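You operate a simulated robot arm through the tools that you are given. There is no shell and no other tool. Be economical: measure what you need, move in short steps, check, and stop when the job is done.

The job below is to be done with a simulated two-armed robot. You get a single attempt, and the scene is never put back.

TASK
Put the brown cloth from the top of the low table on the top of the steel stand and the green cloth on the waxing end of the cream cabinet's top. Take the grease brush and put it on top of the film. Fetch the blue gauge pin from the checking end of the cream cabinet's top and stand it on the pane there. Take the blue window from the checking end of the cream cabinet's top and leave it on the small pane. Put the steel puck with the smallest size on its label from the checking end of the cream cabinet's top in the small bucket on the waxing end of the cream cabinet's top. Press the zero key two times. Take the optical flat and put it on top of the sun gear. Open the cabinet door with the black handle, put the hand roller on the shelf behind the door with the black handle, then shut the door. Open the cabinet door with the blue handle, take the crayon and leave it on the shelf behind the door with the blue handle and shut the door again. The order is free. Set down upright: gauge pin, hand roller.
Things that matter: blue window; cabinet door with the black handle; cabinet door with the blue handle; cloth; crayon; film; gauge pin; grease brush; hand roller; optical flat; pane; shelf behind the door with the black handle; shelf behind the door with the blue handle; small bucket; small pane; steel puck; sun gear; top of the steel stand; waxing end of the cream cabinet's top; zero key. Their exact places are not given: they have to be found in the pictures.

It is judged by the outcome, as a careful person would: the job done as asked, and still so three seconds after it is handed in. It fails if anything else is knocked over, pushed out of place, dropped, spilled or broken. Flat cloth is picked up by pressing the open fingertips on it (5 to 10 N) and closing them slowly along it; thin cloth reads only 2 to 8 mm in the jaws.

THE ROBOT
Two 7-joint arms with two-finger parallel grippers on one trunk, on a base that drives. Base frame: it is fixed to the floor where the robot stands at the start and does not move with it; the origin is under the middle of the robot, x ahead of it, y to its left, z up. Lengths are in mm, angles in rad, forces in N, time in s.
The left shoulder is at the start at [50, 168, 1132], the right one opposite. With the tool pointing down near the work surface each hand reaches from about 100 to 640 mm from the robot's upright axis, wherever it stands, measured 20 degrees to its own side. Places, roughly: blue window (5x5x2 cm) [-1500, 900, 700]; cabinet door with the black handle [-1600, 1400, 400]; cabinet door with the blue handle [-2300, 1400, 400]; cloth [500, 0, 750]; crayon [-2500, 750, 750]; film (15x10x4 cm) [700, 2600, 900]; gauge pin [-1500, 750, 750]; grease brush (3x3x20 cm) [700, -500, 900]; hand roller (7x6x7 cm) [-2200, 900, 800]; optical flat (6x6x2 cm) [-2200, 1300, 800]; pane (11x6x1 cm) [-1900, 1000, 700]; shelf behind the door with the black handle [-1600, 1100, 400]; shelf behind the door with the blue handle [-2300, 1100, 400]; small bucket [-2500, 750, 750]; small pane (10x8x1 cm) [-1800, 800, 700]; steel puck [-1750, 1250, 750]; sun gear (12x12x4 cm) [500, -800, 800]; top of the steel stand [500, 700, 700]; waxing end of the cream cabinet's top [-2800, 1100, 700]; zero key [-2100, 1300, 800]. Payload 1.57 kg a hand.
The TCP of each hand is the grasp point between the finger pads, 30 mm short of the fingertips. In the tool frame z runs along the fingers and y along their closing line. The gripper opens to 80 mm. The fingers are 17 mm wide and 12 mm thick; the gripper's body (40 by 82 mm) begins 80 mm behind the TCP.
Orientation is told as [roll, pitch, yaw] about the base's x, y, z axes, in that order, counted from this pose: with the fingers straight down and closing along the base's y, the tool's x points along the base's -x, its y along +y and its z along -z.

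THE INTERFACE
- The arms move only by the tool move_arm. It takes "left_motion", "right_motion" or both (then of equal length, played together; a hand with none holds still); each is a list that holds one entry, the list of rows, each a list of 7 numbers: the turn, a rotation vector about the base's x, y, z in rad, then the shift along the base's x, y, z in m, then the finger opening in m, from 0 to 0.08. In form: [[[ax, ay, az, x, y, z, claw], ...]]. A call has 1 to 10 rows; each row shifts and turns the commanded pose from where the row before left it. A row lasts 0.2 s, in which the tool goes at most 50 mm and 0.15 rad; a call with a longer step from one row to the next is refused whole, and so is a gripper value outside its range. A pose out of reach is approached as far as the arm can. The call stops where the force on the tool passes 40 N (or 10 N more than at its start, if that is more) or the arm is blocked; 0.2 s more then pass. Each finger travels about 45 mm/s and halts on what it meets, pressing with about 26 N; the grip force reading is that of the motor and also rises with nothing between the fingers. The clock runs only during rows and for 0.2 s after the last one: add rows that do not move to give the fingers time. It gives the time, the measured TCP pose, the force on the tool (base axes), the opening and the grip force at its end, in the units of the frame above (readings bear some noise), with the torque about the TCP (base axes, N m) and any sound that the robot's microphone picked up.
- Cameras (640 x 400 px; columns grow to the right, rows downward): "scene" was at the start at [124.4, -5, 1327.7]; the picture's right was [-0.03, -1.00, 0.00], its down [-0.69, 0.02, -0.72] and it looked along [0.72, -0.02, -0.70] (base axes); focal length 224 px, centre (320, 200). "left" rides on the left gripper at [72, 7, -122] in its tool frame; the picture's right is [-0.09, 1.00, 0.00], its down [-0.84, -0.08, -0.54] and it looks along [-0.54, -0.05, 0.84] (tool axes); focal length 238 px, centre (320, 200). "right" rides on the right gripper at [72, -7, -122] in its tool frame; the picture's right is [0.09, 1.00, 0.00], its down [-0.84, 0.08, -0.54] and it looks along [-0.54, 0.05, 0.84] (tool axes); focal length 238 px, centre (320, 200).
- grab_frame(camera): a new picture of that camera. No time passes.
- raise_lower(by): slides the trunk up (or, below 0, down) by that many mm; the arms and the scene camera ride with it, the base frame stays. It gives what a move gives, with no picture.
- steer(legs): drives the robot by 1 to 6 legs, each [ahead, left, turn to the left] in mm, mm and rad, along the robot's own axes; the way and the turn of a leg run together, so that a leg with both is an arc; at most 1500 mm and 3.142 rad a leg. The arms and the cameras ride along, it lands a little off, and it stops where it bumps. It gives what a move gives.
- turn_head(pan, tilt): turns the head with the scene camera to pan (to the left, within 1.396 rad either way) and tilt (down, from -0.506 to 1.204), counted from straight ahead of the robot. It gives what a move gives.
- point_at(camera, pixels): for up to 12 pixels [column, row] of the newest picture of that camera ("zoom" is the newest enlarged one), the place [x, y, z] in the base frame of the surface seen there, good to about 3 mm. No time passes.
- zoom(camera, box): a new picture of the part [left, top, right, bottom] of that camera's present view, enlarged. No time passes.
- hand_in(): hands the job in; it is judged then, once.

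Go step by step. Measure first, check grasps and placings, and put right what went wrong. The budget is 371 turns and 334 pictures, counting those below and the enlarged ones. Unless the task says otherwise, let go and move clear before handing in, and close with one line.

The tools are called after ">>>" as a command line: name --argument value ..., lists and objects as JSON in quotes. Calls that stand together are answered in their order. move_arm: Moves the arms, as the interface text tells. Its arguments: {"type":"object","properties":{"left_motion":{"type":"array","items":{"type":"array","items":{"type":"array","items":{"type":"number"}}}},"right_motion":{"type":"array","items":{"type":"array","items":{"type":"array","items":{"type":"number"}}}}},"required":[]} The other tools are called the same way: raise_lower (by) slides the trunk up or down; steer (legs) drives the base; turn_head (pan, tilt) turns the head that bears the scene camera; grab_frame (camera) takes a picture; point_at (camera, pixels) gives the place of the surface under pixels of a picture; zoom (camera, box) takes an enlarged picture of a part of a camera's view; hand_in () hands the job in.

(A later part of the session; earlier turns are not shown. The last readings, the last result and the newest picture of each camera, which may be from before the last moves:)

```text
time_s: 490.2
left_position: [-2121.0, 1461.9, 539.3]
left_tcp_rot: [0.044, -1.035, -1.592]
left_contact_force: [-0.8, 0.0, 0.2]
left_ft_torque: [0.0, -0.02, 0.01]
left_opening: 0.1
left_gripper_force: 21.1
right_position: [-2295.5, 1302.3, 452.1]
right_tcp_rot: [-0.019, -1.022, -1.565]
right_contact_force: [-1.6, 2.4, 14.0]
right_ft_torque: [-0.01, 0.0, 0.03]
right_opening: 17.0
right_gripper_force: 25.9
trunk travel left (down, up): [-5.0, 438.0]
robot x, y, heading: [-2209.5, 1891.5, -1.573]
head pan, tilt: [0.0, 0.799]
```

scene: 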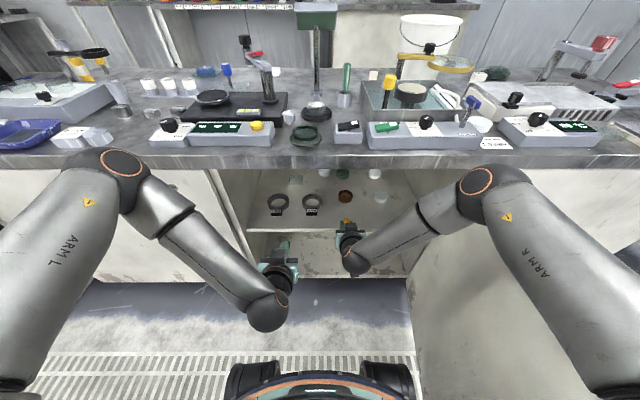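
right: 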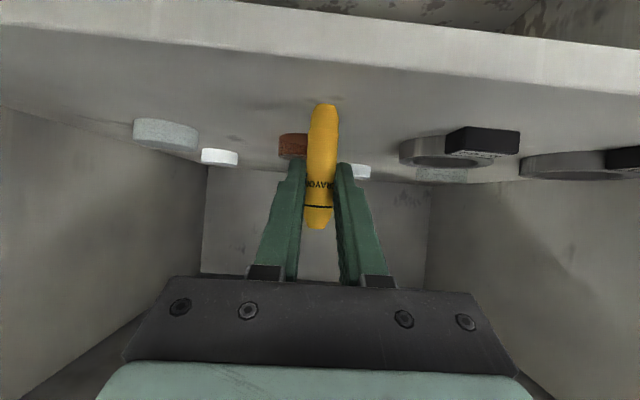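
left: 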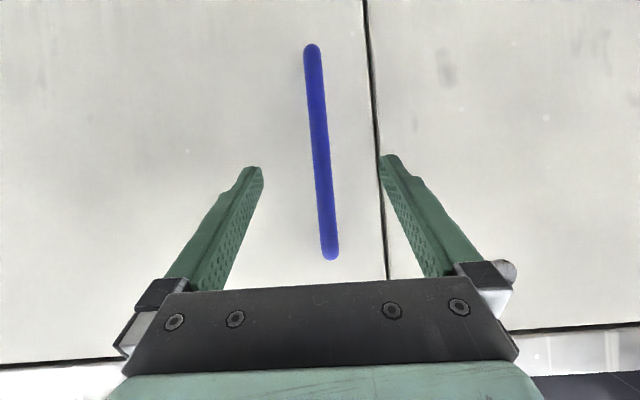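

Contact. Ease, release slowly, then withdraw straight back.

>>> move_arm --right_motion '[[[0, 0, 0, 0, 0, 0.001, 0.005], [0, 0, 0, 0, 0, 0, 0.014], [0, 0, 0, 0, 0, 0, 0.018], [0, 0, 0, 0, 0, 0, 0.024], [0, 0, 0, 0, 0, 0, 0.034], [0, 0, 0, 0, 0, 0, 0.046], [0, 0, 0, 0, 0, 0, 0.05], [0, 0, 0, 0, 0, 0, 0.05]]]'

>>> steer --legs '[[-300, 0, 0]]'

>>> zoom --camera "scene" --box '[200, 100, 440, 250]'

```text
time_s: 492.0
left_position: [-2119.5, 1460.9, 539.0]
left_tcp_rot: [0.042, -1.033, -1.59]
left_contact_force: [-0.2, -0.2, 0.0]
left_ft_torque: [-0.01, 0.03, -0.01]
left_opening: 0.0
left_gripper_force: 21.6
right_position: [-2295.2, 1302.9, 451.7]
right_tcp_rot: [-0.019, -1.018, -1.563]
right_contact_force: [0.3, 0.8, -0.6]
right_ft_torque: [0.01, 0.03, 0.01]
right_opening: 50.2
right_gripper_force: 0.0
trunk travel left (down, up): [-5.0, 438.0]
robot x, y, heading: [-2209.7, 1891.9, -1.573]
head pan, tilt: [0.0, 0.799]
```

```text
time_s: 494.0
left_position: [-2118.3, 1760.5, 538.2]
left_tcp_rot: [0.042, -1.032, -1.59]
left_contact_force: [0.2, 0.2, -0.3]
left_ft_torque: [0.02, 0.0, -0.04]
left_opening: 0.0
left_gripper_force: 21.5
right_position: [-2294.2, 1600.9, 451.2]
right_tcp_rot: [-0.018, -1.017, -1.563]
right_contact_force: [0.0, 0.9, 0.6]
right_ft_torque: [0.01, 0.02, 0.01]
right_opening: 50.2
right_gripper_force: 0.0
trunk travel left (down, up): [-5.0, 438.0]
robot x, y, heading: [-2208.1, 2190.4, -1.57]
head pan, tilt: [0.0, 0.799]
```

```text
2.67 times, centred on (320, 175) of scene
```

zoom: 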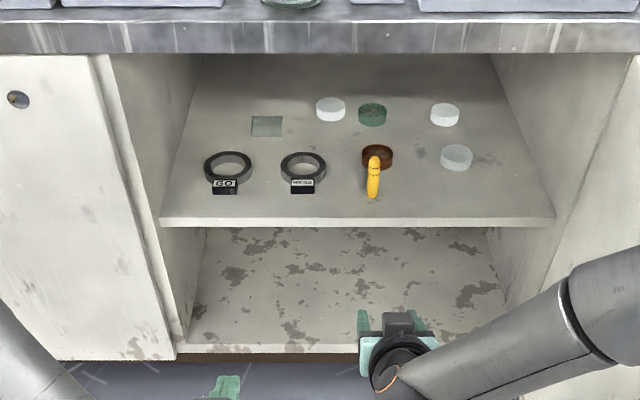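

Crayon is on the shelf. Now shut the blue door the same way: go round and push with the closed right hand.

>>> move_arm --right_motion '[[[0, 0, 0, 0, 0, 0, 0.03], [0, 0, 0, 0, 0, 0, 0.01], [0, 0, 0, 0, 0, 0, 0.0], [0, 0, 0, 0, 0, 0, 0.0]]]'

>>> steer --legs '[[-550, 0, 0], [0, -910, 0], [0, 0, 1.39], [0, -600, 0]]'

>>> turn_head --pan -0.1 --tilt 0.75

>>> grab_frame --camera "scene"

```text
time_s: 495.0
left_position: [-2119.4, 1759.9, 538.7]
left_tcp_rot: [0.041, -1.034, -1.589]
left_contact_force: [-0.7, 0.9, 0.3]
left_ft_torque: [0.04, 0.0, 0.02]
left_opening: 0.2
left_gripper_force: 21.0
right_position: [-2294.4, 1600.2, 451.6]
right_tcp_rot: [-0.018, -1.017, -1.561]
right_contact_force: [0.5, -0.4, 0.1]
right_ft_torque: [0.01, -0.02, 0.0]
right_opening: 0.0
right_gripper_force: 18.8
trunk travel left (down, up): [-5.0, 438.0]
robot x, y, heading: [-2210.0, 2187.3, -1.567]
head pan, tilt: [0.0, 0.799]
```

```text
time_s: 509.0
left_position: [-2791.4, 2159.4, 538.0]
left_tcp_rot: [0.042, -1.034, -0.21]
left_contact_force: [-0.4, -0.2, -0.1]
left_ft_torque: [0.0, 0.02, 0.0]
left_opening: 0.1
left_gripper_force: 21.6
right_position: [-2668.3, 1958.7, 451.7]
right_tcp_rot: [-0.019, -1.019, -0.182]
right_contact_force: [0.0, 0.4, 0.4]
right_ft_torque: [0.01, 0.03, 0.02]
right_opening: 0.2
right_gripper_force: 21.1
trunk travel left (down, up): [-5.0, 438.0]
robot x, y, heading: [-3229.4, 2156.1, -0.188]
head pan, tilt: [0.0, 0.799]
```

```text
time_s: 509.7
left_position: [-2790.7, 2159.9, 539.2]
left_tcp_rot: [0.042, -1.032, -0.211]
left_contact_force: [0.6, -0.5, -0.6]
left_ft_torque: [0.02, -0.04, -0.02]
left_opening: 0.0
left_gripper_force: 21.5
right_position: [-2667.9, 1957.9, 452.5]
right_tcp_rot: [-0.017, -1.018, -0.18]
right_contact_force: [0.4, 0.2, 0.2]
right_ft_torque: [0.0, -0.01, -0.05]
right_opening: 0.0
right_gripper_force: 21.4
trunk travel left (down, up): [-5.0, 438.0]
robot x, y, heading: [-3229.9, 2148.3, -0.19]
head pan, tilt: [-0.099, 0.75]
```

```text
164 pictures are left
```

scene: 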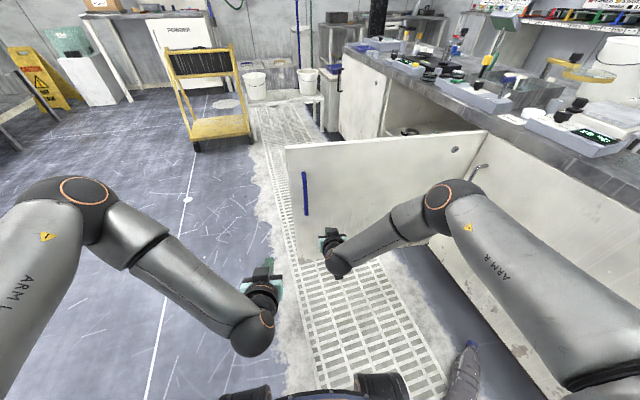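

>>> steer --legs '[[118, 0, 0], [287, 285, -0.45], [159, 158, -0.25]]'

>>> grab_frame --camera "scene"

```text
time_s: 514.3
left_position: [-2179.1, 2006.9, 538.0]
left_tcp_rot: [0.041, -1.034, -0.905]
left_contact_force: [0.0, -0.5, 0.0]
left_ft_torque: [0.0, 0.01, 0.0]
left_opening: 0.2
left_gripper_force: 21.4
right_position: [-2213.0, 1772.3, 452.4]
right_tcp_rot: [-0.019, -1.018, -0.877]
right_contact_force: [-0.8, 0.9, 0.8]
right_ft_torque: [-0.01, 0.0, 0.0]
right_opening: 0.0
right_gripper_force: 21.2
trunk travel left (down, up): [-5.0, 438.0]
robot x, y, heading: [-2522.8, 2283.4, -0.885]
head pan, tilt: [-0.099, 0.75]
```

```text
163 pictures are left
```

scene: 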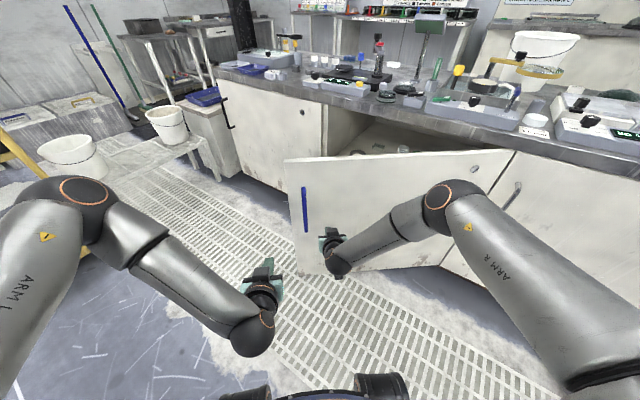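

>>> steer --legs '[[223, 222, -0.35], [191, 190, -0.3]]'

>>> grab_frame --camera "scene"

```text
time_s: 517.9
left_position: [-1885.5, 1624.5, 538.1]
left_tcp_rot: [0.042, -1.033, -1.546]
left_contact_force: [-0.4, 0.2, 0.0]
left_ft_torque: [-0.02, -0.04, 0.01]
left_opening: 0.0
left_gripper_force: 21.1
right_position: [-2052.5, 1458.2, 452.6]
right_tcp_rot: [-0.021, -1.018, -1.519]
right_contact_force: [0.1, 0.6, -0.4]
right_ft_torque: [0.0, -0.02, 0.01]
right_opening: 0.0
right_gripper_force: 21.5
trunk travel left (down, up): [-5.0, 438.0]
robot x, y, heading: [-1994.8, 2047.2, -1.525]
head pan, tilt: [-0.099, 0.75]
```

```text
162 pictures are left
```

scene: 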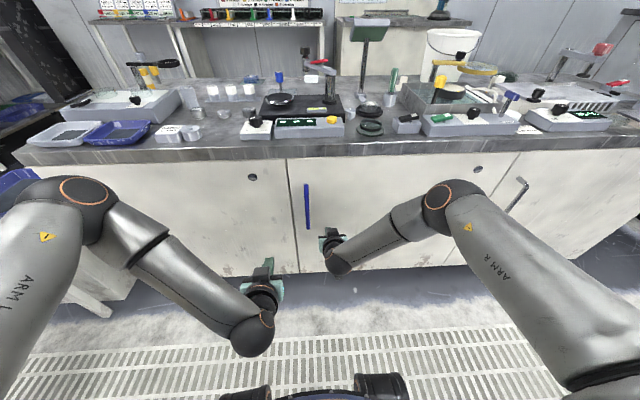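

Nearly shut. Push forward the rest.

>>> steer --legs '[[35, 0, -0.04], [25, 0, 0]]'

>>> zoom --camera "scene" --box '[240, 140, 400, 280]'

```text
time_s: 519.1
left_position: [-1902.1, 1577.8, 538.4]
left_tcp_rot: [0.04, -1.035, -1.586]
left_contact_force: [0.5, 0.0, 0.5]
left_ft_torque: [0.01, -0.02, -0.01]
left_opening: 0.0
left_gripper_force: 21.5
right_position: [-2074.7, 1423.5, 448.8]
right_tcp_rot: [-0.018, -1.008, -1.559]
right_contact_force: [-0.5, -0.6, -0.3]
right_ft_torque: [0.0, 0.0, 0.04]
right_opening: 0.0
right_gripper_force: 21.5
trunk travel left (down, up): [-5.0, 438.0]
robot x, y, heading: [-1992.4, 2006.0, -1.567]
head pan, tilt: [-0.099, 0.75]
stopped in leg 2: the force on the tool passed its limit (the readings are from after the stop); the commanded pose is now the measured one
```

```text
2.86 times, centred on (320, 210) of scene
```

zoom: 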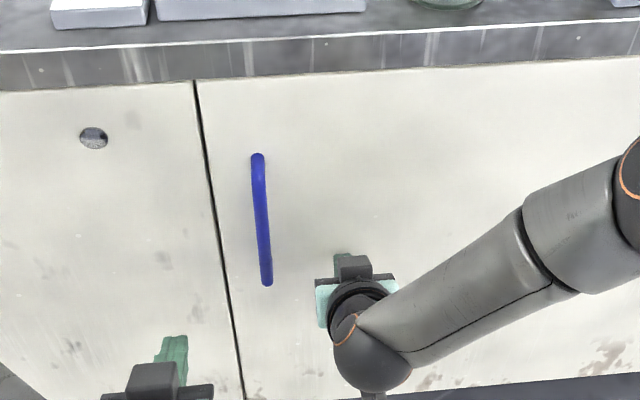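

Both doors are shut. Back off, raise the trunk and bring both hands vertical to pick the 15 mm puck (left) and the optical flat (right).

>>> steer --legs '[[-300, 0, 0]]'

>>> raise_lower --by 255

>>> move_arm --left_motion '[[[0.13, 0, 0, 0.01, -0.005, 0.02, 0.02], [0.13, 0, 0, 0.01, -0.005, 0.02, 0.04], [0.13, 0, 0, 0.01, -0.005, 0.02, 0.06], [0.13, 0, 0, 0.01, -0.005, 0.02, 0.08], [0.13, 0, 0, 0.01, -0.005, 0.02, 0.08], [0.13, 0, 0, 0.01, -0.005, 0.02, 0.08], [0.13, 0, 0, 0.01, 0, 0.02, 0.08], [0.125, 0, 0.02, 0.01, 0, 0.02, 0.08], [0, 0.04, 0, 0, 0, 0.01, 0.08]]]' --right_motion '[[[0.13, 0, 0, -0.01, 0.02, 0.02, 0.02], [0.13, 0, 0, -0.01, 0.02, 0.02, 0.04], [0.13, 0, 0, -0.01, 0.02, 0.02, 0.06], [0.13, 0, 0, -0.01, 0.02, 0.03, 0.08], [0.13, 0, 0, -0.01, 0.02, 0.03, 0.08], [0.13, 0, 0, -0.01, 0.02, 0.03, 0.08], [0.13, 0, 0, 0, 0.02, 0.03, 0.08], [0.1, 0, -0.01, 0, 0.02, 0.03, 0.08], [0, 0, 0, 0, 0, 0.03, 0.08]]]'

>>> turn_head --pan 0.0 --tilt 0.8

>>> grab_frame --camera "scene"

```text
time_s: 521.2
left_position: [-1902.9, 1879.3, 538.6]
left_tcp_rot: [0.039, -1.034, -1.588]
left_contact_force: [-0.2, -0.7, -0.1]
left_ft_torque: [-0.01, 0.0, -0.03]
left_opening: 0.0
left_gripper_force: 21.6
right_position: [-2076.2, 1724.8, 449.6]
right_tcp_rot: [-0.017, -1.007, -1.557]
right_contact_force: [-0.1, -0.3, -1.1]
right_ft_torque: [0.03, 0.0, 0.0]
right_opening: 0.0
right_gripper_force: 21.0
trunk travel left (down, up): [-5.0, 438.0]
robot x, y, heading: [-1990.7, 2304.4, -1.567]
head pan, tilt: [-0.099, 0.75]
```

```text
time_s: 523.8
left_position: [-1901.9, 1879.0, 794.0]
left_tcp_rot: [0.041, -1.032, -1.587]
left_contact_force: [-0.2, 0.0, -0.4]
left_ft_torque: [0.01, -0.01, -0.01]
left_opening: 0.1
left_gripper_force: 21.0
right_position: [-2075.5, 1723.5, 703.1]
right_tcp_rot: [-0.016, -1.005, -1.559]
right_contact_force: [0.0, 0.0, 0.4]
right_ft_torque: [-0.01, 0.0, 0.01]
right_opening: 0.1
right_gripper_force: 21.7
trunk travel left (down, up): [-260.0, 183.0]
robot x, y, heading: [-1992.1, 2303.3, -1.564]
head pan, tilt: [-0.099, 0.75]
```

```text
time_s: 525.8
left_position: [-1821.4, 1849.9, 963.9]
left_tcp_rot: [-0.014, 0.004, -1.562]
left_contact_force: [0.6, 0.0, -0.2]
left_ft_torque: [0.02, 0.0, 0.01]
left_opening: 79.6
left_gripper_force: 0.0
right_position: [-2136.3, 1883.8, 944.6]
right_tcp_rot: [-0.008, 0.007, -1.573]
right_contact_force: [0.4, 0.3, 1.1]
right_ft_torque: [0.01, -0.04, 0.02]
right_opening: 80.2
right_gripper_force: 0.2
trunk travel left (down, up): [-260.0, 183.0]
robot x, y, heading: [-1995.2, 2307.4, -1.568]
head pan, tilt: [-0.099, 0.75]
```

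```text
time_s: 526.5
left_position: [-1821.7, 1848.8, 963.3]
left_tcp_rot: [-0.011, 0.001, -1.557]
left_contact_force: [-0.4, -0.7, 0.4]
left_ft_torque: [0.03, 0.01, 0.0]
left_opening: 80.3
left_gripper_force: 0.1
right_position: [-2136.2, 1883.6, 943.5]
right_tcp_rot: [-0.008, 0.002, -1.574]
right_contact_force: [-0.1, 0.1, -1.3]
right_ft_torque: [0.0, -0.02, 0.03]
right_opening: 80.0
right_gripper_force: 0.1
trunk travel left (down, up): [-260.0, 183.0]
robot x, y, heading: [-1995.2, 2309.2, -1.569]
head pan, tilt: [0.0, 0.799]
```

```text
160 pictures are left
```

scene: 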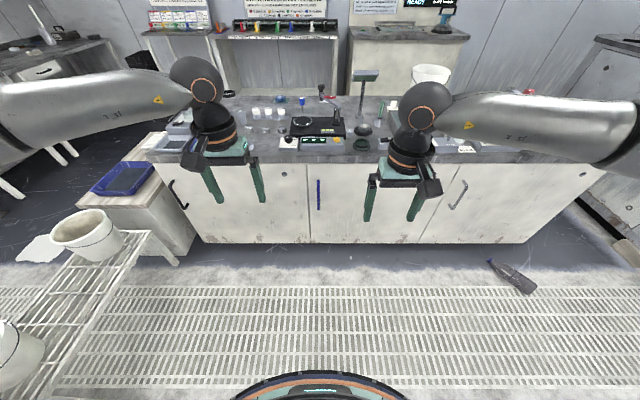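

>>> point_at --camera "scene" --pixels '[[322, 90], [322, 105], [330, 97], [305, 122], [268, 130], [258, 128], [280, 129], [352, 146], [365, 75]]'

>>> zoom --camera "scene" --box '[230, 70, 390, 165]'

```text
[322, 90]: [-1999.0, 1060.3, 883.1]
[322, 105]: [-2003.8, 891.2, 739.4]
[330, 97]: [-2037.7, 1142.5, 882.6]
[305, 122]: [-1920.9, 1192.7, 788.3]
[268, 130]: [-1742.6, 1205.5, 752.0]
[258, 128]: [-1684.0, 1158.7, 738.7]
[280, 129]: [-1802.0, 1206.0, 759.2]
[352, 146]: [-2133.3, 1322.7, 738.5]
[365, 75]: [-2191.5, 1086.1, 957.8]
```

```text
4.00 times, centred on (310, 118) of scene
```

zoom: 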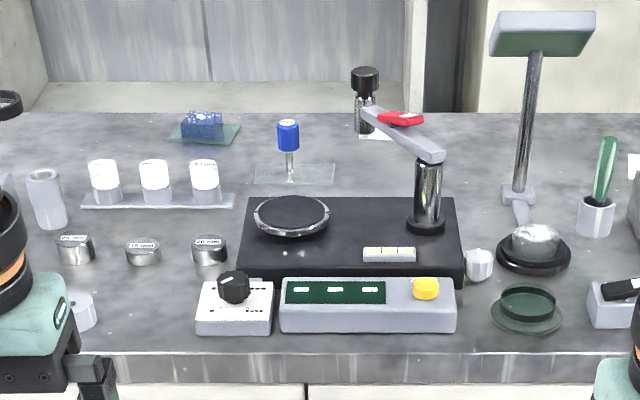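

Puck order from here: 25, 15 (middle), 20. Raise the right hand and drive so the left hand is near the 15 mm puck.

>>> move_arm --right_motion '[[[0, 0, 0, 0, 0, 0.04, 0.08], [0, 0, 0, 0, 0, 0.04, 0.08]]]'

>>> steer --legs '[[0, 95, 0], [600, 0, 0]]'

>>> grab_frame --camera "left"

```text
time_s: 527.1
left_position: [-1822.7, 1848.4, 964.2]
left_tcp_rot: [-0.013, 0.003, -1.559]
left_contact_force: [-0.6, -0.1, 0.2]
left_ft_torque: [0.01, 0.02, 0.03]
left_opening: 80.0
left_gripper_force: 0.0
right_position: [-2136.2, 1883.3, 1024.4]
right_tcp_rot: [-0.007, 0.005, -1.575]
right_contact_force: [0.6, -0.1, -0.2]
right_ft_torque: [0.01, -0.01, 0.01]
right_opening: 80.0
right_gripper_force: 0.1
trunk travel left (down, up): [-260.0, 183.0]
robot x, y, heading: [-1995.0, 2308.6, -1.571]
head pan, tilt: [0.0, 0.799]
```

```text
time_s: 531.2
left_position: [-1724.3, 1250.0, 964.0]
left_tcp_rot: [-0.01, 0.001, -1.557]
left_contact_force: [-0.9, -0.5, -0.5]
left_ft_torque: [0.0, 0.03, -0.02]
left_opening: 80.0
left_gripper_force: 0.0
right_position: [-2038.1, 1283.1, 1021.8]
right_tcp_rot: [-0.006, 0.003, -1.572]
right_contact_force: [0.8, 0.3, -0.3]
right_ft_torque: [0.0, -0.01, -0.03]
right_opening: 79.9
right_gripper_force: 0.0
trunk travel left (down, up): [-260.0, 183.0]
robot x, y, heading: [-1897.6, 1709.0, -1.565]
head pan, tilt: [0.0, 0.799]
```

```text
158 pictures are left
```

left: 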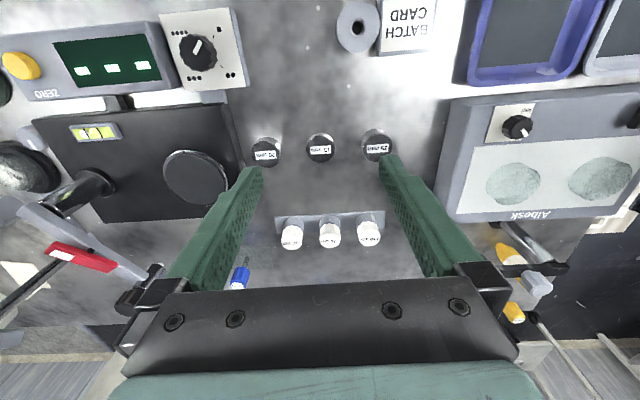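

>>> zoom --camera "left" --box '[230, 110, 420, 250]'

>>> point_at --camera "left" --pixels '[[320, 148], [266, 150], [376, 146], [320, 140], [330, 228]]'

```text
2.86 times, centred on (325, 180) of left
```

zoom: 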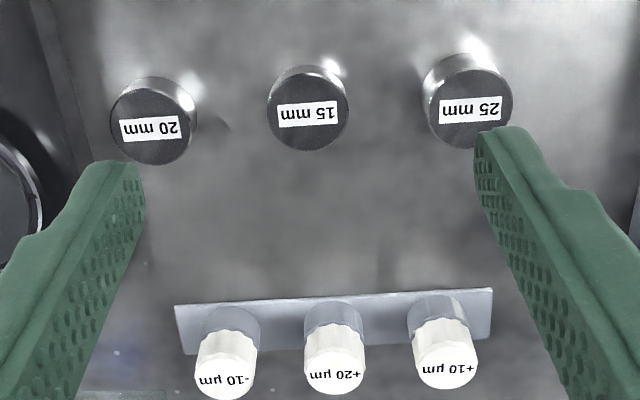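

```text
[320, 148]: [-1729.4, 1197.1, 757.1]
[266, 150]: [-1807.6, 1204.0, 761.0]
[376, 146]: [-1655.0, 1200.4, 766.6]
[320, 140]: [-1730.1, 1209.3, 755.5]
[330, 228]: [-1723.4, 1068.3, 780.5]
```

Puck 15 mm centre (−1730,1199), top 756. Move above and lower with 60 mm opening.

>>> move_arm --left_motion '[[[0.01, 0, 0, -0.003, -0.026, -0.03, 0.06], [0, 0, 0, -0.003, -0.025, -0.03, 0.06], [0, 0, 0, 0, 0, -0.04, 0.06], [0, 0, 0, 0, 0, -0.04, 0.06], [0, 0, 0, 0, 0, -0.02, 0.06], [0, 0, 0, 0, 0, 0, 0.06]]]'

>>> grab_frame --camera "left"

```text
time_s: 532.6
left_position: [-1731.2, 1198.6, 801.7]
left_tcp_rot: [-0.013, 0.009, -1.557]
left_contact_force: [0.1, -0.6, 0.1]
left_ft_torque: [0.02, 0.0, -0.01]
left_opening: 60.0
left_gripper_force: 0.0
right_position: [-2038.1, 1283.8, 1022.9]
right_tcp_rot: [-0.007, 0.004, -1.572]
right_contact_force: [0.0, 0.5, -0.4]
right_ft_torque: [-0.03, -0.02, 0.0]
right_opening: 80.1
right_gripper_force: 0.1
trunk travel left (down, up): [-260.0, 183.0]
robot x, y, heading: [-1898.5, 1708.4, -1.563]
head pan, tilt: [0.0, 0.799]
```

```text
156 pictures are left
```

left: 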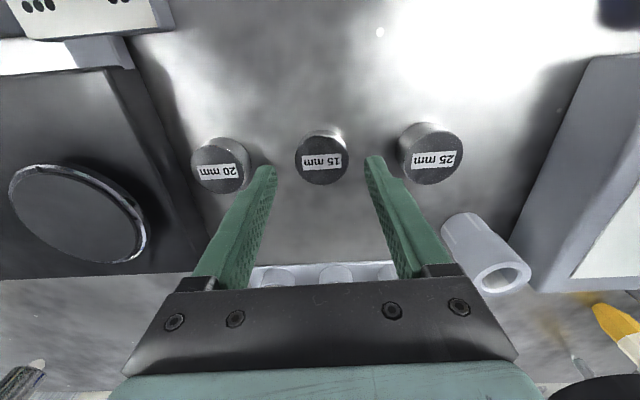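

>>> move_arm --left_motion '[[[0, 0, 0, 0, 0, -0.015, 0.06], [0, 0, 0, 0, 0, -0.012, 0.06], [0, 0, 0, 0, 0, 0, 0.045], [0, 0, 0, 0, 0, 0, 0.035], [0, 0, 0, 0, 0, 0, 0.025], [0, 0, 0, 0, 0, 0, 0.02], [0, 0, 0, 0, 0, 0, 0.02]]]'

>>> grab_frame --camera "left"

```text
time_s: 534.2
left_position: [-1730.0, 1198.1, 776.1]
left_tcp_rot: [-0.012, 0.011, -1.556]
left_contact_force: [-0.5, -0.3, 0.2]
left_ft_torque: [-0.05, -0.02, 0.01]
left_opening: 41.2
left_gripper_force: 25.9
right_position: [-2038.7, 1282.8, 1023.2]
right_tcp_rot: [-0.008, 0.004, -1.57]
right_contact_force: [0.1, -0.3, -0.4]
right_ft_torque: [0.01, -0.01, 0.01]
right_opening: 80.1
right_gripper_force: 0.0
trunk travel left (down, up): [-260.0, 183.0]
robot x, y, heading: [-1894.9, 1705.4, -1.566]
head pan, tilt: [0.0, 0.799]
```

```text
155 pictures are left
```

left: 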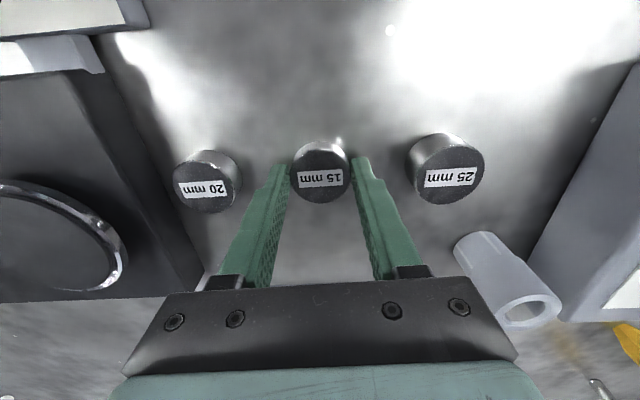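

Gripped on the upper 10 mm; re-grip 3 mm lower for a safer hold, then lift.

>>> move_arm --left_motion '[[[0, 0, 0, 0, 0, 0, 0.046], [0, 0, 0, 0, 0, -0.002, 0.048], [0, 0, 0, 0, 0, -0.001, 0.048], [0, 0, 0, 0, 0, 0, 0.035], [0, 0, 0, 0, 0, 0, 0.025], [0, 0, 0, 0, 0, 0, 0.02], [0, 0, 0, 0, 0, 0.02, 0.02], [0, 0, 0, 0, 0, 0.04, 0.02], [0, 0, 0, 0, 0, 0.04, 0.02], [0, 0, 0, 0, 0, 0.04, 0.02]]]'

>>> grab_frame --camera "left"

```text
time_s: 536.4
left_position: [-1730.1, 1199.3, 913.3]
left_tcp_rot: [-0.013, 0.012, -1.556]
left_contact_force: [-0.1, 0.5, -0.7]
left_ft_torque: [0.01, -0.01, 0.01]
left_opening: 41.0
left_gripper_force: 26.0
right_position: [-2038.1, 1282.9, 1023.8]
right_tcp_rot: [-0.008, 0.002, -1.573]
right_contact_force: [0.2, -0.1, -0.6]
right_ft_torque: [0.04, 0.0, -0.02]
right_opening: 79.8
right_gripper_force: 0.0
trunk travel left (down, up): [-260.0, 183.0]
robot x, y, heading: [-1897.4, 1706.8, -1.567]
head pan, tilt: [0.0, 0.799]
```

```text
154 pictures are left
```

left: 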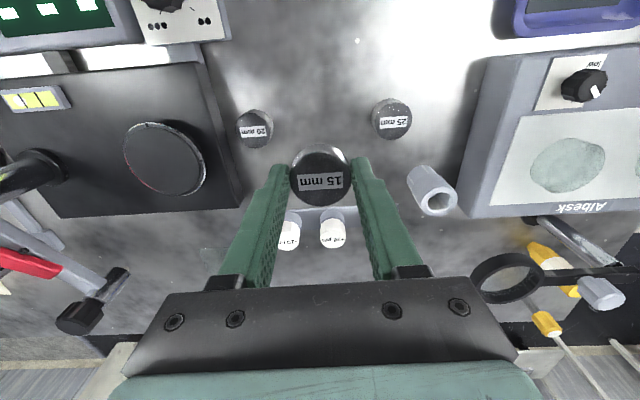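

Puck held. Raise left hand, drive right 135 to put the right hand over the optical flat.

>>> move_arm --left_motion '[[[0, 0, 0, 0, 0.02, 0.04, 0.02], [0, 0, 0, 0, 0.03, 0.03, 0.02], [0, 0, 0, 0, 0.03, 0.03, 0.02]]]'

>>> steer --legs '[[0, -135, 0]]'

>>> grab_frame --camera "right"

```text
time_s: 537.2
left_position: [-1731.0, 1278.8, 1013.8]
left_tcp_rot: [-0.011, 0.009, -1.558]
left_contact_force: [-0.1, -0.6, -2.4]
left_ft_torque: [0.0, -0.02, -0.02]
left_opening: 41.0
left_gripper_force: 26.6
right_position: [-2037.2, 1282.8, 1023.0]
right_tcp_rot: [-0.008, 0.003, -1.571]
right_contact_force: [-0.1, 0.9, -0.6]
right_ft_torque: [-0.01, -0.04, -0.02]
right_opening: 80.1
right_gripper_force: 0.1
trunk travel left (down, up): [-260.0, 183.0]
robot x, y, heading: [-1895.5, 1708.4, -1.57]
head pan, tilt: [0.0, 0.799]
```

```text
time_s: 538.5
left_position: [-1865.2, 1277.0, 1013.3]
left_tcp_rot: [-0.012, 0.011, -1.561]
left_contact_force: [0.2, 0.0, -1.1]
left_ft_torque: [0.04, -0.04, -0.04]
left_opening: 41.0
left_gripper_force: 26.6
right_position: [-2171.8, 1282.1, 1022.9]
right_tcp_rot: [-0.007, 0.003, -1.573]
right_contact_force: [-0.3, -0.8, 0.4]
right_ft_torque: [-0.01, -0.02, 0.01]
right_opening: 79.9
right_gripper_force: 0.0
trunk travel left (down, up): [-260.0, 183.0]
robot x, y, heading: [-2029.4, 1702.3, -1.568]
head pan, tilt: [0.0, 0.799]
```

```text
153 pictures are left
```

right: 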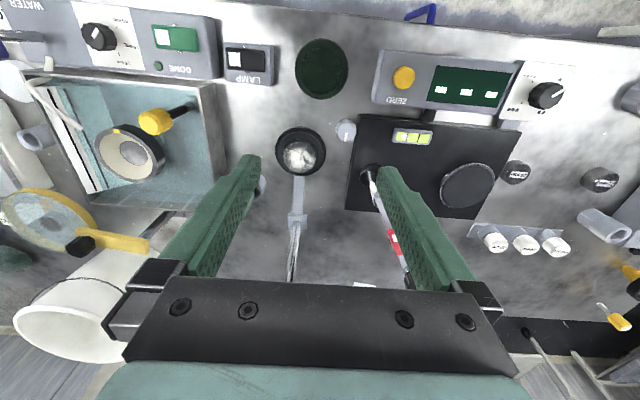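

>>> zoom --camera "right" --box '[270, 20, 380, 180]'

>>> point_at --camera "right" --pixels '[[320, 68], [300, 75], [342, 62], [320, 45], [322, 92], [320, 100], [345, 80]]'

```text
2.50 times, centred on (325, 100) of right
```

zoom: 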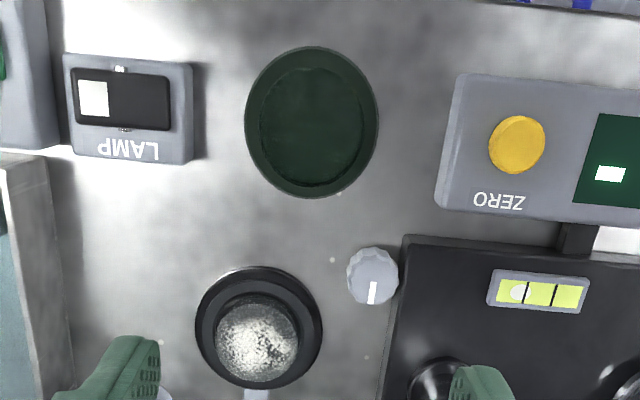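

```text
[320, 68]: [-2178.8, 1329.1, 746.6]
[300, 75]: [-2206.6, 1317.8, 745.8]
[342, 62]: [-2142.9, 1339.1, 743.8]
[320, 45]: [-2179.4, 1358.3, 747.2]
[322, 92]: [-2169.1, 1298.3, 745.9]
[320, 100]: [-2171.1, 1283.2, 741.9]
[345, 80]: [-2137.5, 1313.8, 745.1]
```

>>> turn_head --pan -0.3 --tilt 0.9

>>> grab_frame --camera "scene"

```text
time_s: 539.3
left_position: [-1864.6, 1278.8, 1014.0]
left_tcp_rot: [-0.012, 0.011, -1.558]
left_contact_force: [-0.5, -0.7, -1.7]
left_ft_torque: [0.0, -0.03, 0.05]
left_opening: 41.1
left_gripper_force: 26.1
right_position: [-2171.0, 1282.3, 1022.5]
right_tcp_rot: [-0.007, 0.002, -1.572]
right_contact_force: [-0.1, 0.3, -0.5]
right_ft_torque: [0.01, 0.04, -0.01]
right_opening: 80.0
right_gripper_force: 0.1
trunk travel left (down, up): [-260.0, 183.0]
robot x, y, heading: [-2028.3, 1707.0, -1.572]
head pan, tilt: [-0.3, 0.901]
```

```text
151 pictures are left
```

scene: 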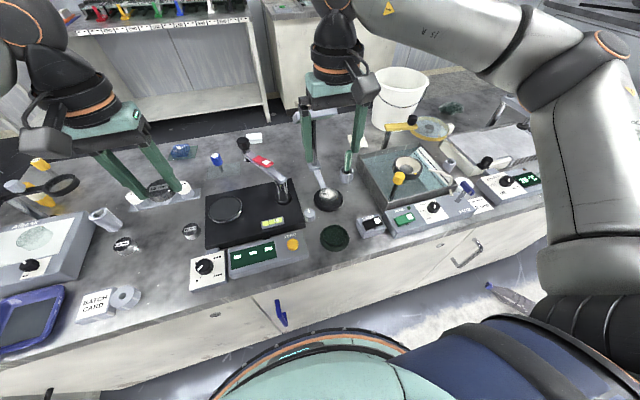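

>>> zoom --camera "scene" --box '[300, 180, 380, 270]'

>>> point_at --camera "zoom" --pixels '[[300, 180], [300, 200], [240, 215], [300, 255], [300, 275], [370, 210], [330, 150]]'

```text
4.44 times, centred on (340, 225) of scene
```

zoom: 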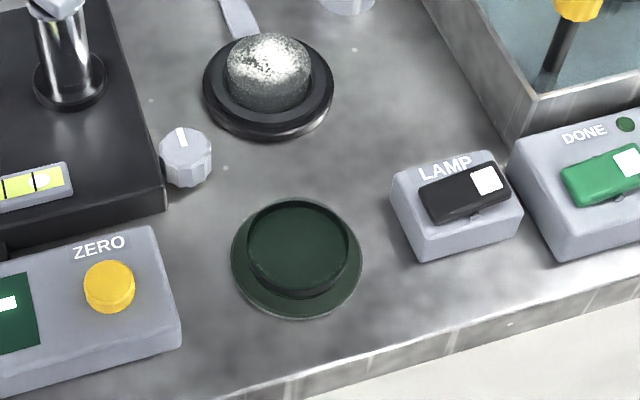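

```text
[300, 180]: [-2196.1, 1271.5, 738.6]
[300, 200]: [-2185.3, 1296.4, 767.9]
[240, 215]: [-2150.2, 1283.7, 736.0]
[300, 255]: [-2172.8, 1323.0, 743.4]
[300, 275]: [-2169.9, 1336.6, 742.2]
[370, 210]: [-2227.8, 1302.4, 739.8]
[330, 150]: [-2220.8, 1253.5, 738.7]
```

Flat: upper disc ~57 mm, top z≈766, centre (−2169,1328), lying on a wider thin disc. Move the right hand above with 70 mm opening.

>>> move_arm --right_motion '[[[0, 0, 0, 0.002, 0.023, -0.03, 0.07], [0, 0, 0, 0, 0.023, -0.03, 0.07], [0, 0, 0, 0, 0, -0.04, 0.07], [0, 0, 0, 0, 0, -0.04, 0.07], [0, 0, 0, 0, 0, -0.04, 0.07], [0, 0, 0, 0, 0, -0.02, 0.07]]]'

>>> grab_frame --camera "right"

```text
time_s: 540.7
left_position: [-1864.6, 1277.1, 1012.9]
left_tcp_rot: [-0.012, 0.014, -1.558]
left_contact_force: [0.1, -0.4, -0.9]
left_ft_torque: [0.02, 0.02, 0.01]
left_opening: 40.9
left_gripper_force: 25.3
right_position: [-2170.1, 1329.8, 821.9]
right_tcp_rot: [-0.009, 0.003, -1.572]
right_contact_force: [-0.8, -0.5, -0.8]
right_ft_torque: [0.01, -0.01, -0.01]
right_opening: 70.0
right_gripper_force: 0.1
trunk travel left (down, up): [-260.0, 183.0]
robot x, y, heading: [-2030.4, 1703.5, -1.569]
head pan, tilt: [-0.3, 0.901]
```

```text
149 pictures are left
```

right: 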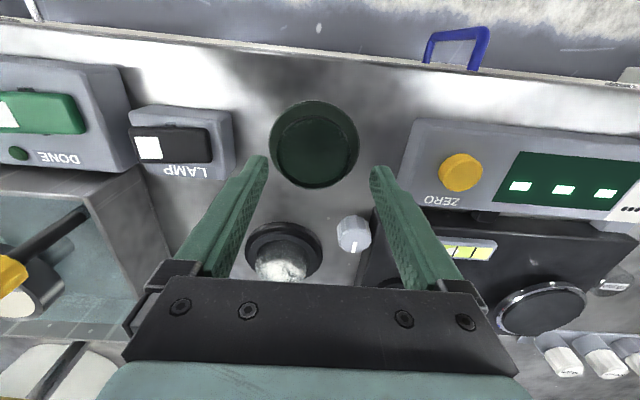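

>>> move_arm --right_motion '[[[0, 0, 0, -0.003, 0.003, -0.02, 0.07], [0, 0, 0, 0, 0, -0.013, 0.07], [0, 0, 0, 0, 0, -0.006, 0.07], [0, 0, 0, 0, 0, 0, 0.07]]]'

>>> grab_frame --camera "right"

>>> zoom --camera "scene" --box '[280, 180, 380, 270]'

```text
time_s: 541.7
left_position: [-1864.4, 1278.0, 1013.1]
left_tcp_rot: [-0.011, 0.011, -1.558]
left_contact_force: [-0.6, 0.5, -1.2]
left_ft_torque: [0.03, -0.01, -0.02]
left_opening: 40.9
left_gripper_force: 26.0
right_position: [-2172.5, 1331.3, 783.7]
right_tcp_rot: [-0.007, 0.004, -1.573]
right_contact_force: [0.3, -0.4, -0.6]
right_ft_torque: [0.03, -0.01, -0.01]
right_opening: 70.2
right_gripper_force: 0.1
trunk travel left (down, up): [-260.0, 183.0]
robot x, y, heading: [-2029.0, 1705.0, -1.566]
head pan, tilt: [-0.3, 0.901]
```

```text
148 pictures are left
```

right: 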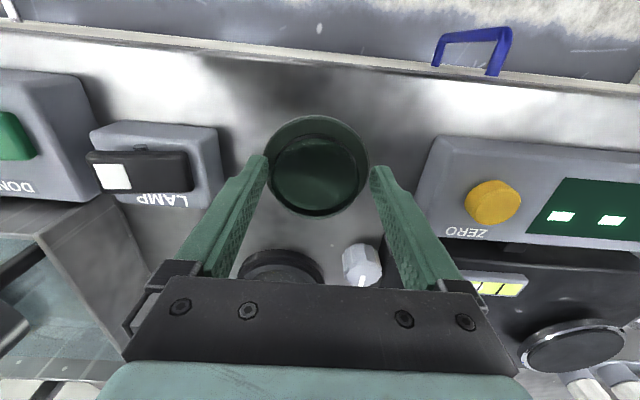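

```text
4.44 times, centred on (330, 225) of scene
```

zoom: 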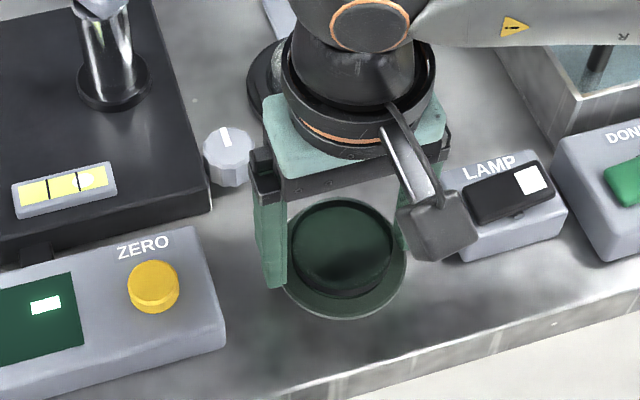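

>>> move_arm --right_motion '[[[0, 0, 0, 0, 0, -0.001, 0.065], [0, 0, 0, 0, 0, 0, 0.058], [0, 0, 0, 0, 0, 0, 0.05], [0, 0, 0, 0, 0, 0, 0.045], [0, 0, 0, 0, 0, 0, 0.04], [0, 0, 0, 0, 0, 0, 0.04]]]'

>>> grab_frame --camera "right"

```text
time_s: 543.1
left_position: [-1865.2, 1277.1, 1014.0]
left_tcp_rot: [-0.012, 0.012, -1.56]
left_contact_force: [-0.2, -0.3, -1.6]
left_ft_torque: [0.0, -0.01, -0.04]
left_opening: 41.0
left_gripper_force: 26.1
right_position: [-2172.4, 1333.0, 782.8]
right_tcp_rot: [-0.007, 0.002, -1.574]
right_contact_force: [-0.6, -0.7, 2.1]
right_ft_torque: [-0.02, -0.04, -0.02]
right_opening: 58.9
right_gripper_force: 26.4
trunk travel left (down, up): [-260.0, 183.0]
robot x, y, heading: [-2028.0, 1705.3, -1.57]
head pan, tilt: [-0.3, 0.901]
```

```text
146 pictures are left
```

right: 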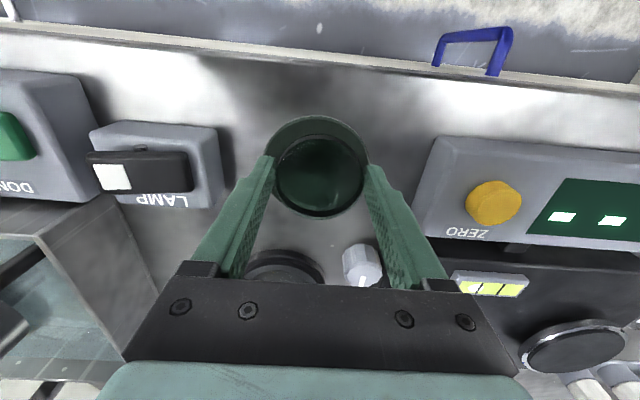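

Gripped at 58.9 mm. Lift slowly and see whether it comes off the wide disc.

>>> move_arm --right_motion '[[[0, 0, 0, 0, 0, 0.005, 0.04], [0, 0, 0, 0, 0, 0.015, 0.04], [0, 0, 0, 0, 0, 0.03, 0.04], [0, 0, 0, 0, 0, 0.03, 0.04]]]'

>>> zoom --camera "scene" --box '[280, 160, 400, 270]'

>>> grab_frame --camera "right"

```text
time_s: 544.1
left_position: [-1865.5, 1278.2, 1014.6]
left_tcp_rot: [-0.013, 0.012, -1.557]
left_contact_force: [1.6, 0.1, -0.7]
left_ft_torque: [0.0, 0.0, 0.02]
left_opening: 41.0
left_gripper_force: 26.4
right_position: [-2172.6, 1331.1, 863.4]
right_tcp_rot: [-0.008, 0.003, -1.573]
right_contact_force: [0.3, -0.5, -1.6]
right_ft_torque: [0.02, -0.02, -0.01]
right_opening: 58.8
right_gripper_force: 26.3
trunk travel left (down, up): [-260.0, 183.0]
robot x, y, heading: [-2029.7, 1709.3, -1.566]
head pan, tilt: [-0.3, 0.901]
```

```text
3.64 times, centred on (340, 215) of scene
```

zoom: 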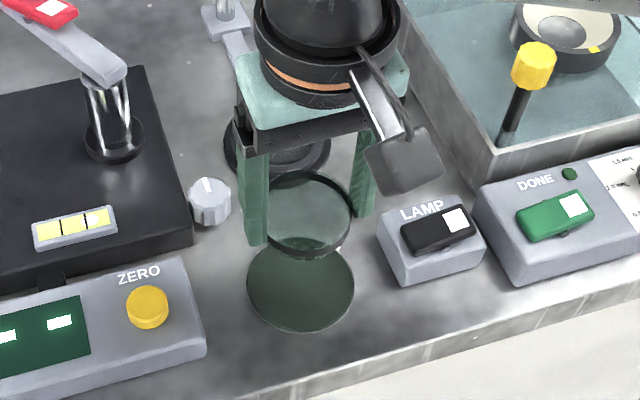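

```text
144 pictures are left
```

right: 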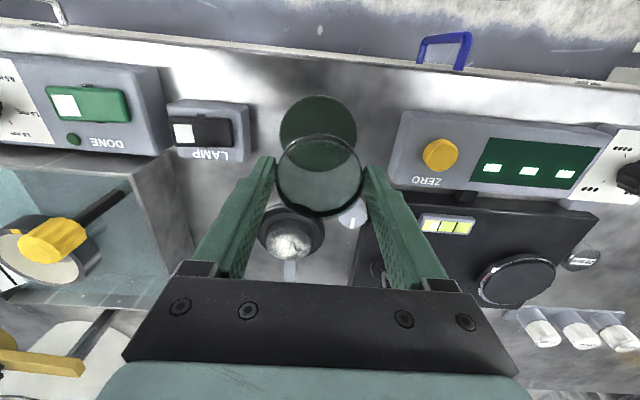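

The flat came off cleanly and the dark disc stayed. Raise both hands and drive round to the south side.

>>> move_arm --right_motion '[[[0, 0, 0, 0, 0.02, 0.04, 0.04], [0, 0, 0, 0, 0.02, 0.04, 0.04], [0, 0, 0, 0, 0.02, 0.04, 0.04], [0, 0, 0, 0, 0.0, 0.03, 0.04]]]'

>>> steer --legs '[[-1370, 0, 0], [0, 1500, 0], [0, 215, 0], [1400, 0, 0], [1280, 0, 0], [0, 0, 3.13]]'

>>> turn_head --pan 0.0 --tilt 0.8

>>> grab_frame --camera "scene"

```text
time_s: 545.1
left_position: [-1864.7, 1278.0, 1014.0]
left_tcp_rot: [-0.013, 0.011, -1.557]
left_contact_force: [1.1, 0.8, -0.8]
left_ft_torque: [0.0, 0.01, -0.02]
left_opening: 41.1
left_gripper_force: 25.8
right_position: [-2173.9, 1392.7, 1012.8]
right_tcp_rot: [-0.01, 0.005, -1.572]
right_contact_force: [0.8, -0.7, -1.3]
right_ft_torque: [-0.01, -0.01, 0.06]
right_opening: 59.0
right_gripper_force: 25.8
trunk travel left (down, up): [-260.0, 183.0]
robot x, y, heading: [-2030.5, 1707.2, -1.568]
head pan, tilt: [-0.3, 0.901]
```

```text
time_s: 580.1
left_position: [-413.8, 891.5, 1013.1]
left_tcp_rot: [-0.012, 0.012, 1.607]
left_contact_force: [0.3, -0.4, -1.5]
left_ft_torque: [0.02, 0.02, 0.01]
left_opening: 40.9
left_gripper_force: 26.0
right_position: [-103.6, 784.0, 1013.6]
right_tcp_rot: [-0.008, 0.005, 1.589]
right_contact_force: [0.2, 0.4, -1.0]
right_ft_torque: [-0.01, -0.01, -0.04]
right_opening: 58.5
right_gripper_force: 26.1
trunk travel left (down, up): [-260.0, 183.0]
robot x, y, heading: [-242.8, 465.6, 1.594]
head pan, tilt: [-0.3, 0.901]
```

```text
time_s: 581.0
left_position: [-414.6, 890.8, 1012.2]
left_tcp_rot: [-0.013, 0.013, 1.605]
left_contact_force: [0.1, 0.2, -0.8]
left_ft_torque: [-0.03, -0.01, -0.03]
left_opening: 41.0
left_gripper_force: 26.1
right_position: [-103.0, 784.1, 1012.7]
right_tcp_rot: [-0.008, 0.002, 1.589]
right_contact_force: [-0.5, -0.3, -1.1]
right_ft_torque: [-0.02, -0.02, 0.01]
right_opening: 58.9
right_gripper_force: 26.2
trunk travel left (down, up): [-260.0, 183.0]
robot x, y, heading: [-240.5, 467.3, 1.594]
head pan, tilt: [0.0, 0.799]
```

```text
143 pictures are left
```

scene: 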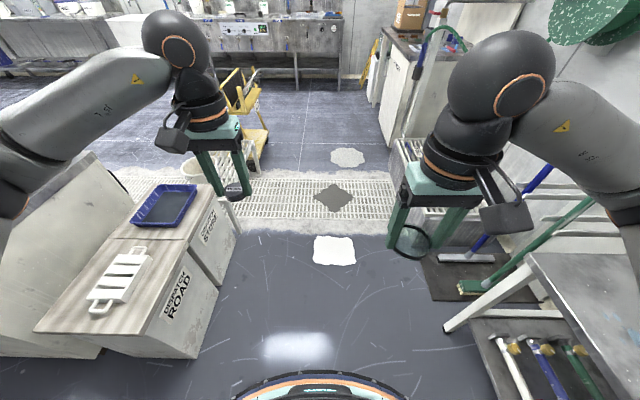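

Both still held. Drive west along the south aisle to the bucket.

>>> steer --legs '[[-240, 0, -0.022], [0, 1450, 0], [0, 700, 0]]'

>>> turn_head --pan 0.2 --tilt 0.8

>>> grab_frame --camera "scene"

```text
time_s: 593.0
left_position: [-2563.2, 633.5, 1013.3]
left_tcp_rot: [-0.012, 0.013, 1.593]
left_contact_force: [-1.1, -0.8, -2.9]
left_ft_torque: [0.01, 0.0, -0.01]
left_opening: 40.6
left_gripper_force: 26.0
right_position: [-2253.5, 521.5, 1013.1]
right_tcp_rot: [-0.006, 0.003, 1.579]
right_contact_force: [-1.3, -0.1, -1.0]
right_ft_torque: [-0.02, 0.01, -0.01]
right_opening: 58.9
right_gripper_force: 26.5
trunk travel left (down, up): [-260.0, 183.0]
robot x, y, heading: [-2395.8, 201.5, 1.585]
head pan, tilt: [0.0, 0.799]
```

```text
time_s: 593.7
left_position: [-2563.0, 632.8, 1014.1]
left_tcp_rot: [-0.012, 0.012, 1.592]
left_contact_force: [-0.3, -0.4, -1.3]
left_ft_torque: [0.0, 0.0, 0.05]
left_opening: 41.0
left_gripper_force: 26.1
right_position: [-2253.6, 522.2, 1011.8]
right_tcp_rot: [-0.006, 0.004, 1.578]
right_contact_force: [-0.4, -0.4, -2.0]
right_ft_torque: [0.01, 0.01, 0.04]
right_opening: 59.0
right_gripper_force: 25.6
trunk travel left (down, up): [-260.0, 183.0]
robot x, y, heading: [-2395.5, 205.1, 1.583]
head pan, tilt: [0.201, 0.799]
```

```text
142 pictures are left
```

scene: 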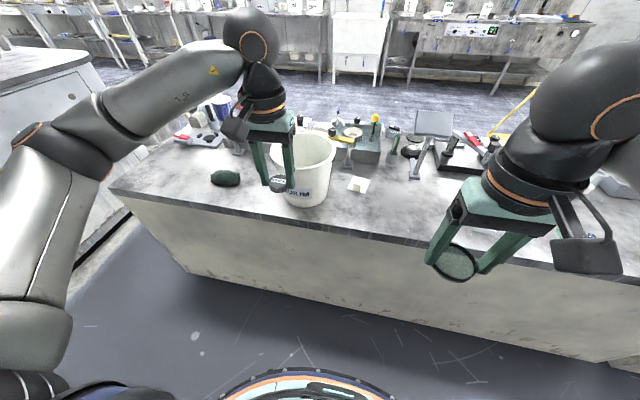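

>>> zoom --camera "scene" --box '[240, 110, 380, 220]'

>>> point_at --camera "scene" --pixels '[[335, 150], [332, 165], [310, 180], [300, 135], [312, 150], [305, 205], [226, 178], [345, 138], [328, 140]]'

```text
3.64 times, centred on (310, 165) of scene
```

zoom: 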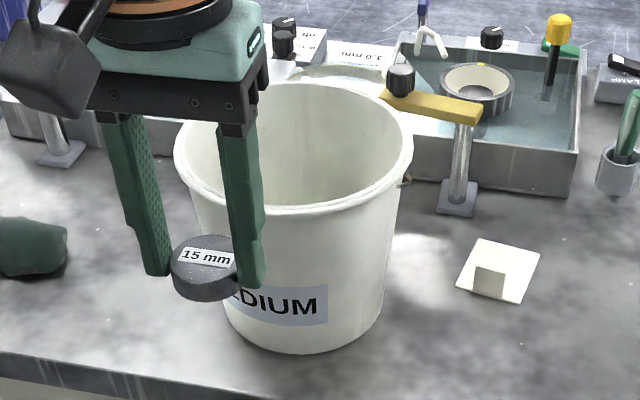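

```text
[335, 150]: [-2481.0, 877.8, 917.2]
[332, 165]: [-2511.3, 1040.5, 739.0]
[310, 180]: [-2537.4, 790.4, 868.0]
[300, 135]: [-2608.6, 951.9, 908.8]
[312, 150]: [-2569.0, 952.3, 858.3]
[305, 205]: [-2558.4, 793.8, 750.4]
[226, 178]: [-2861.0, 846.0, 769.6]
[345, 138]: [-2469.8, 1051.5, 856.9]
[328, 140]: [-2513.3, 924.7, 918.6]
```

Bucket centre ≈(−2583, 868), rim z≈918. Drive so the left hand is over it.

>>> steer --legs '[[235, 20, -0.01]]'

>>> grab_frame --camera "left"

```text
time_s: 595.5
left_position: [-2579.8, 866.7, 1013.4]
left_tcp_rot: [-0.012, 0.013, 1.582]
left_contact_force: [0.2, -0.4, -1.4]
left_ft_torque: [-0.03, 0.0, 0.01]
left_opening: 40.9
left_gripper_force: 25.6
right_position: [-2271.2, 751.7, 1012.9]
right_tcp_rot: [-0.009, 0.004, 1.568]
right_contact_force: [0.2, 0.1, -0.6]
right_ft_torque: [-0.02, 0.0, 0.0]
right_opening: 59.1
right_gripper_force: 25.7
trunk travel left (down, up): [-260.0, 183.0]
robot x, y, heading: [-2415.3, 438.7, 1.578]
head pan, tilt: [0.201, 0.799]
```

```text
140 pictures are left
```

left: 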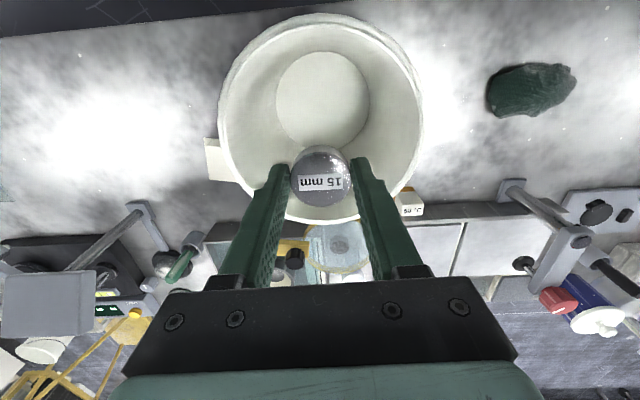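

Bucket is empty and centred. Shift 22 mm forward (camera clearance) and lower inside.

>>> move_arm --left_motion '[[[0, 0, 0, -0.002, 0.022, 0, 0.02], [0, 0, 0, 0, 0, -0.04, 0.02], [0, 0, 0, 0, 0, -0.04, 0.02], [0, 0, 0, 0, 0, -0.04, 0.02], [0, 0, 0, 0, 0, -0.04, 0.02], [0, 0, 0, 0, 0, -0.025, 0.02]]]'

>>> grab_frame --camera "left"

>>> zoom --camera "scene" --box '[200, 80, 400, 240]'

```text
time_s: 596.9
left_position: [-2580.3, 889.4, 828.1]
left_tcp_rot: [-0.01, 0.01, 1.584]
left_contact_force: [1.1, 0.1, -2.1]
left_ft_torque: [0.0, 0.02, 0.01]
left_opening: 40.6
left_gripper_force: 26.5
right_position: [-2270.8, 752.2, 1012.4]
right_tcp_rot: [-0.007, 0.003, 1.566]
right_contact_force: [0.5, -0.4, -1.9]
right_ft_torque: [-0.03, 0.01, 0.01]
right_opening: 58.9
right_gripper_force: 26.7
trunk travel left (down, up): [-260.0, 183.0]
robot x, y, heading: [-2415.4, 439.4, 1.574]
head pan, tilt: [0.201, 0.799]
```

```text
139 pictures are left
```

left: 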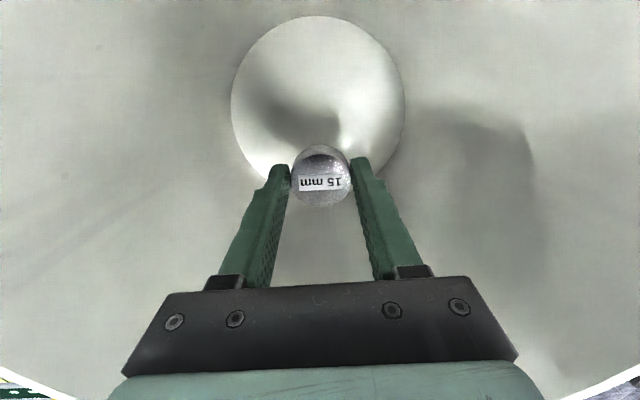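

```text
2.50 times, centred on (300, 160) of scene
```

zoom: 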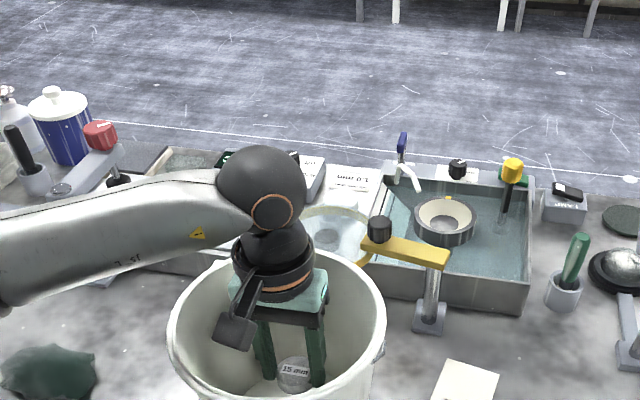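

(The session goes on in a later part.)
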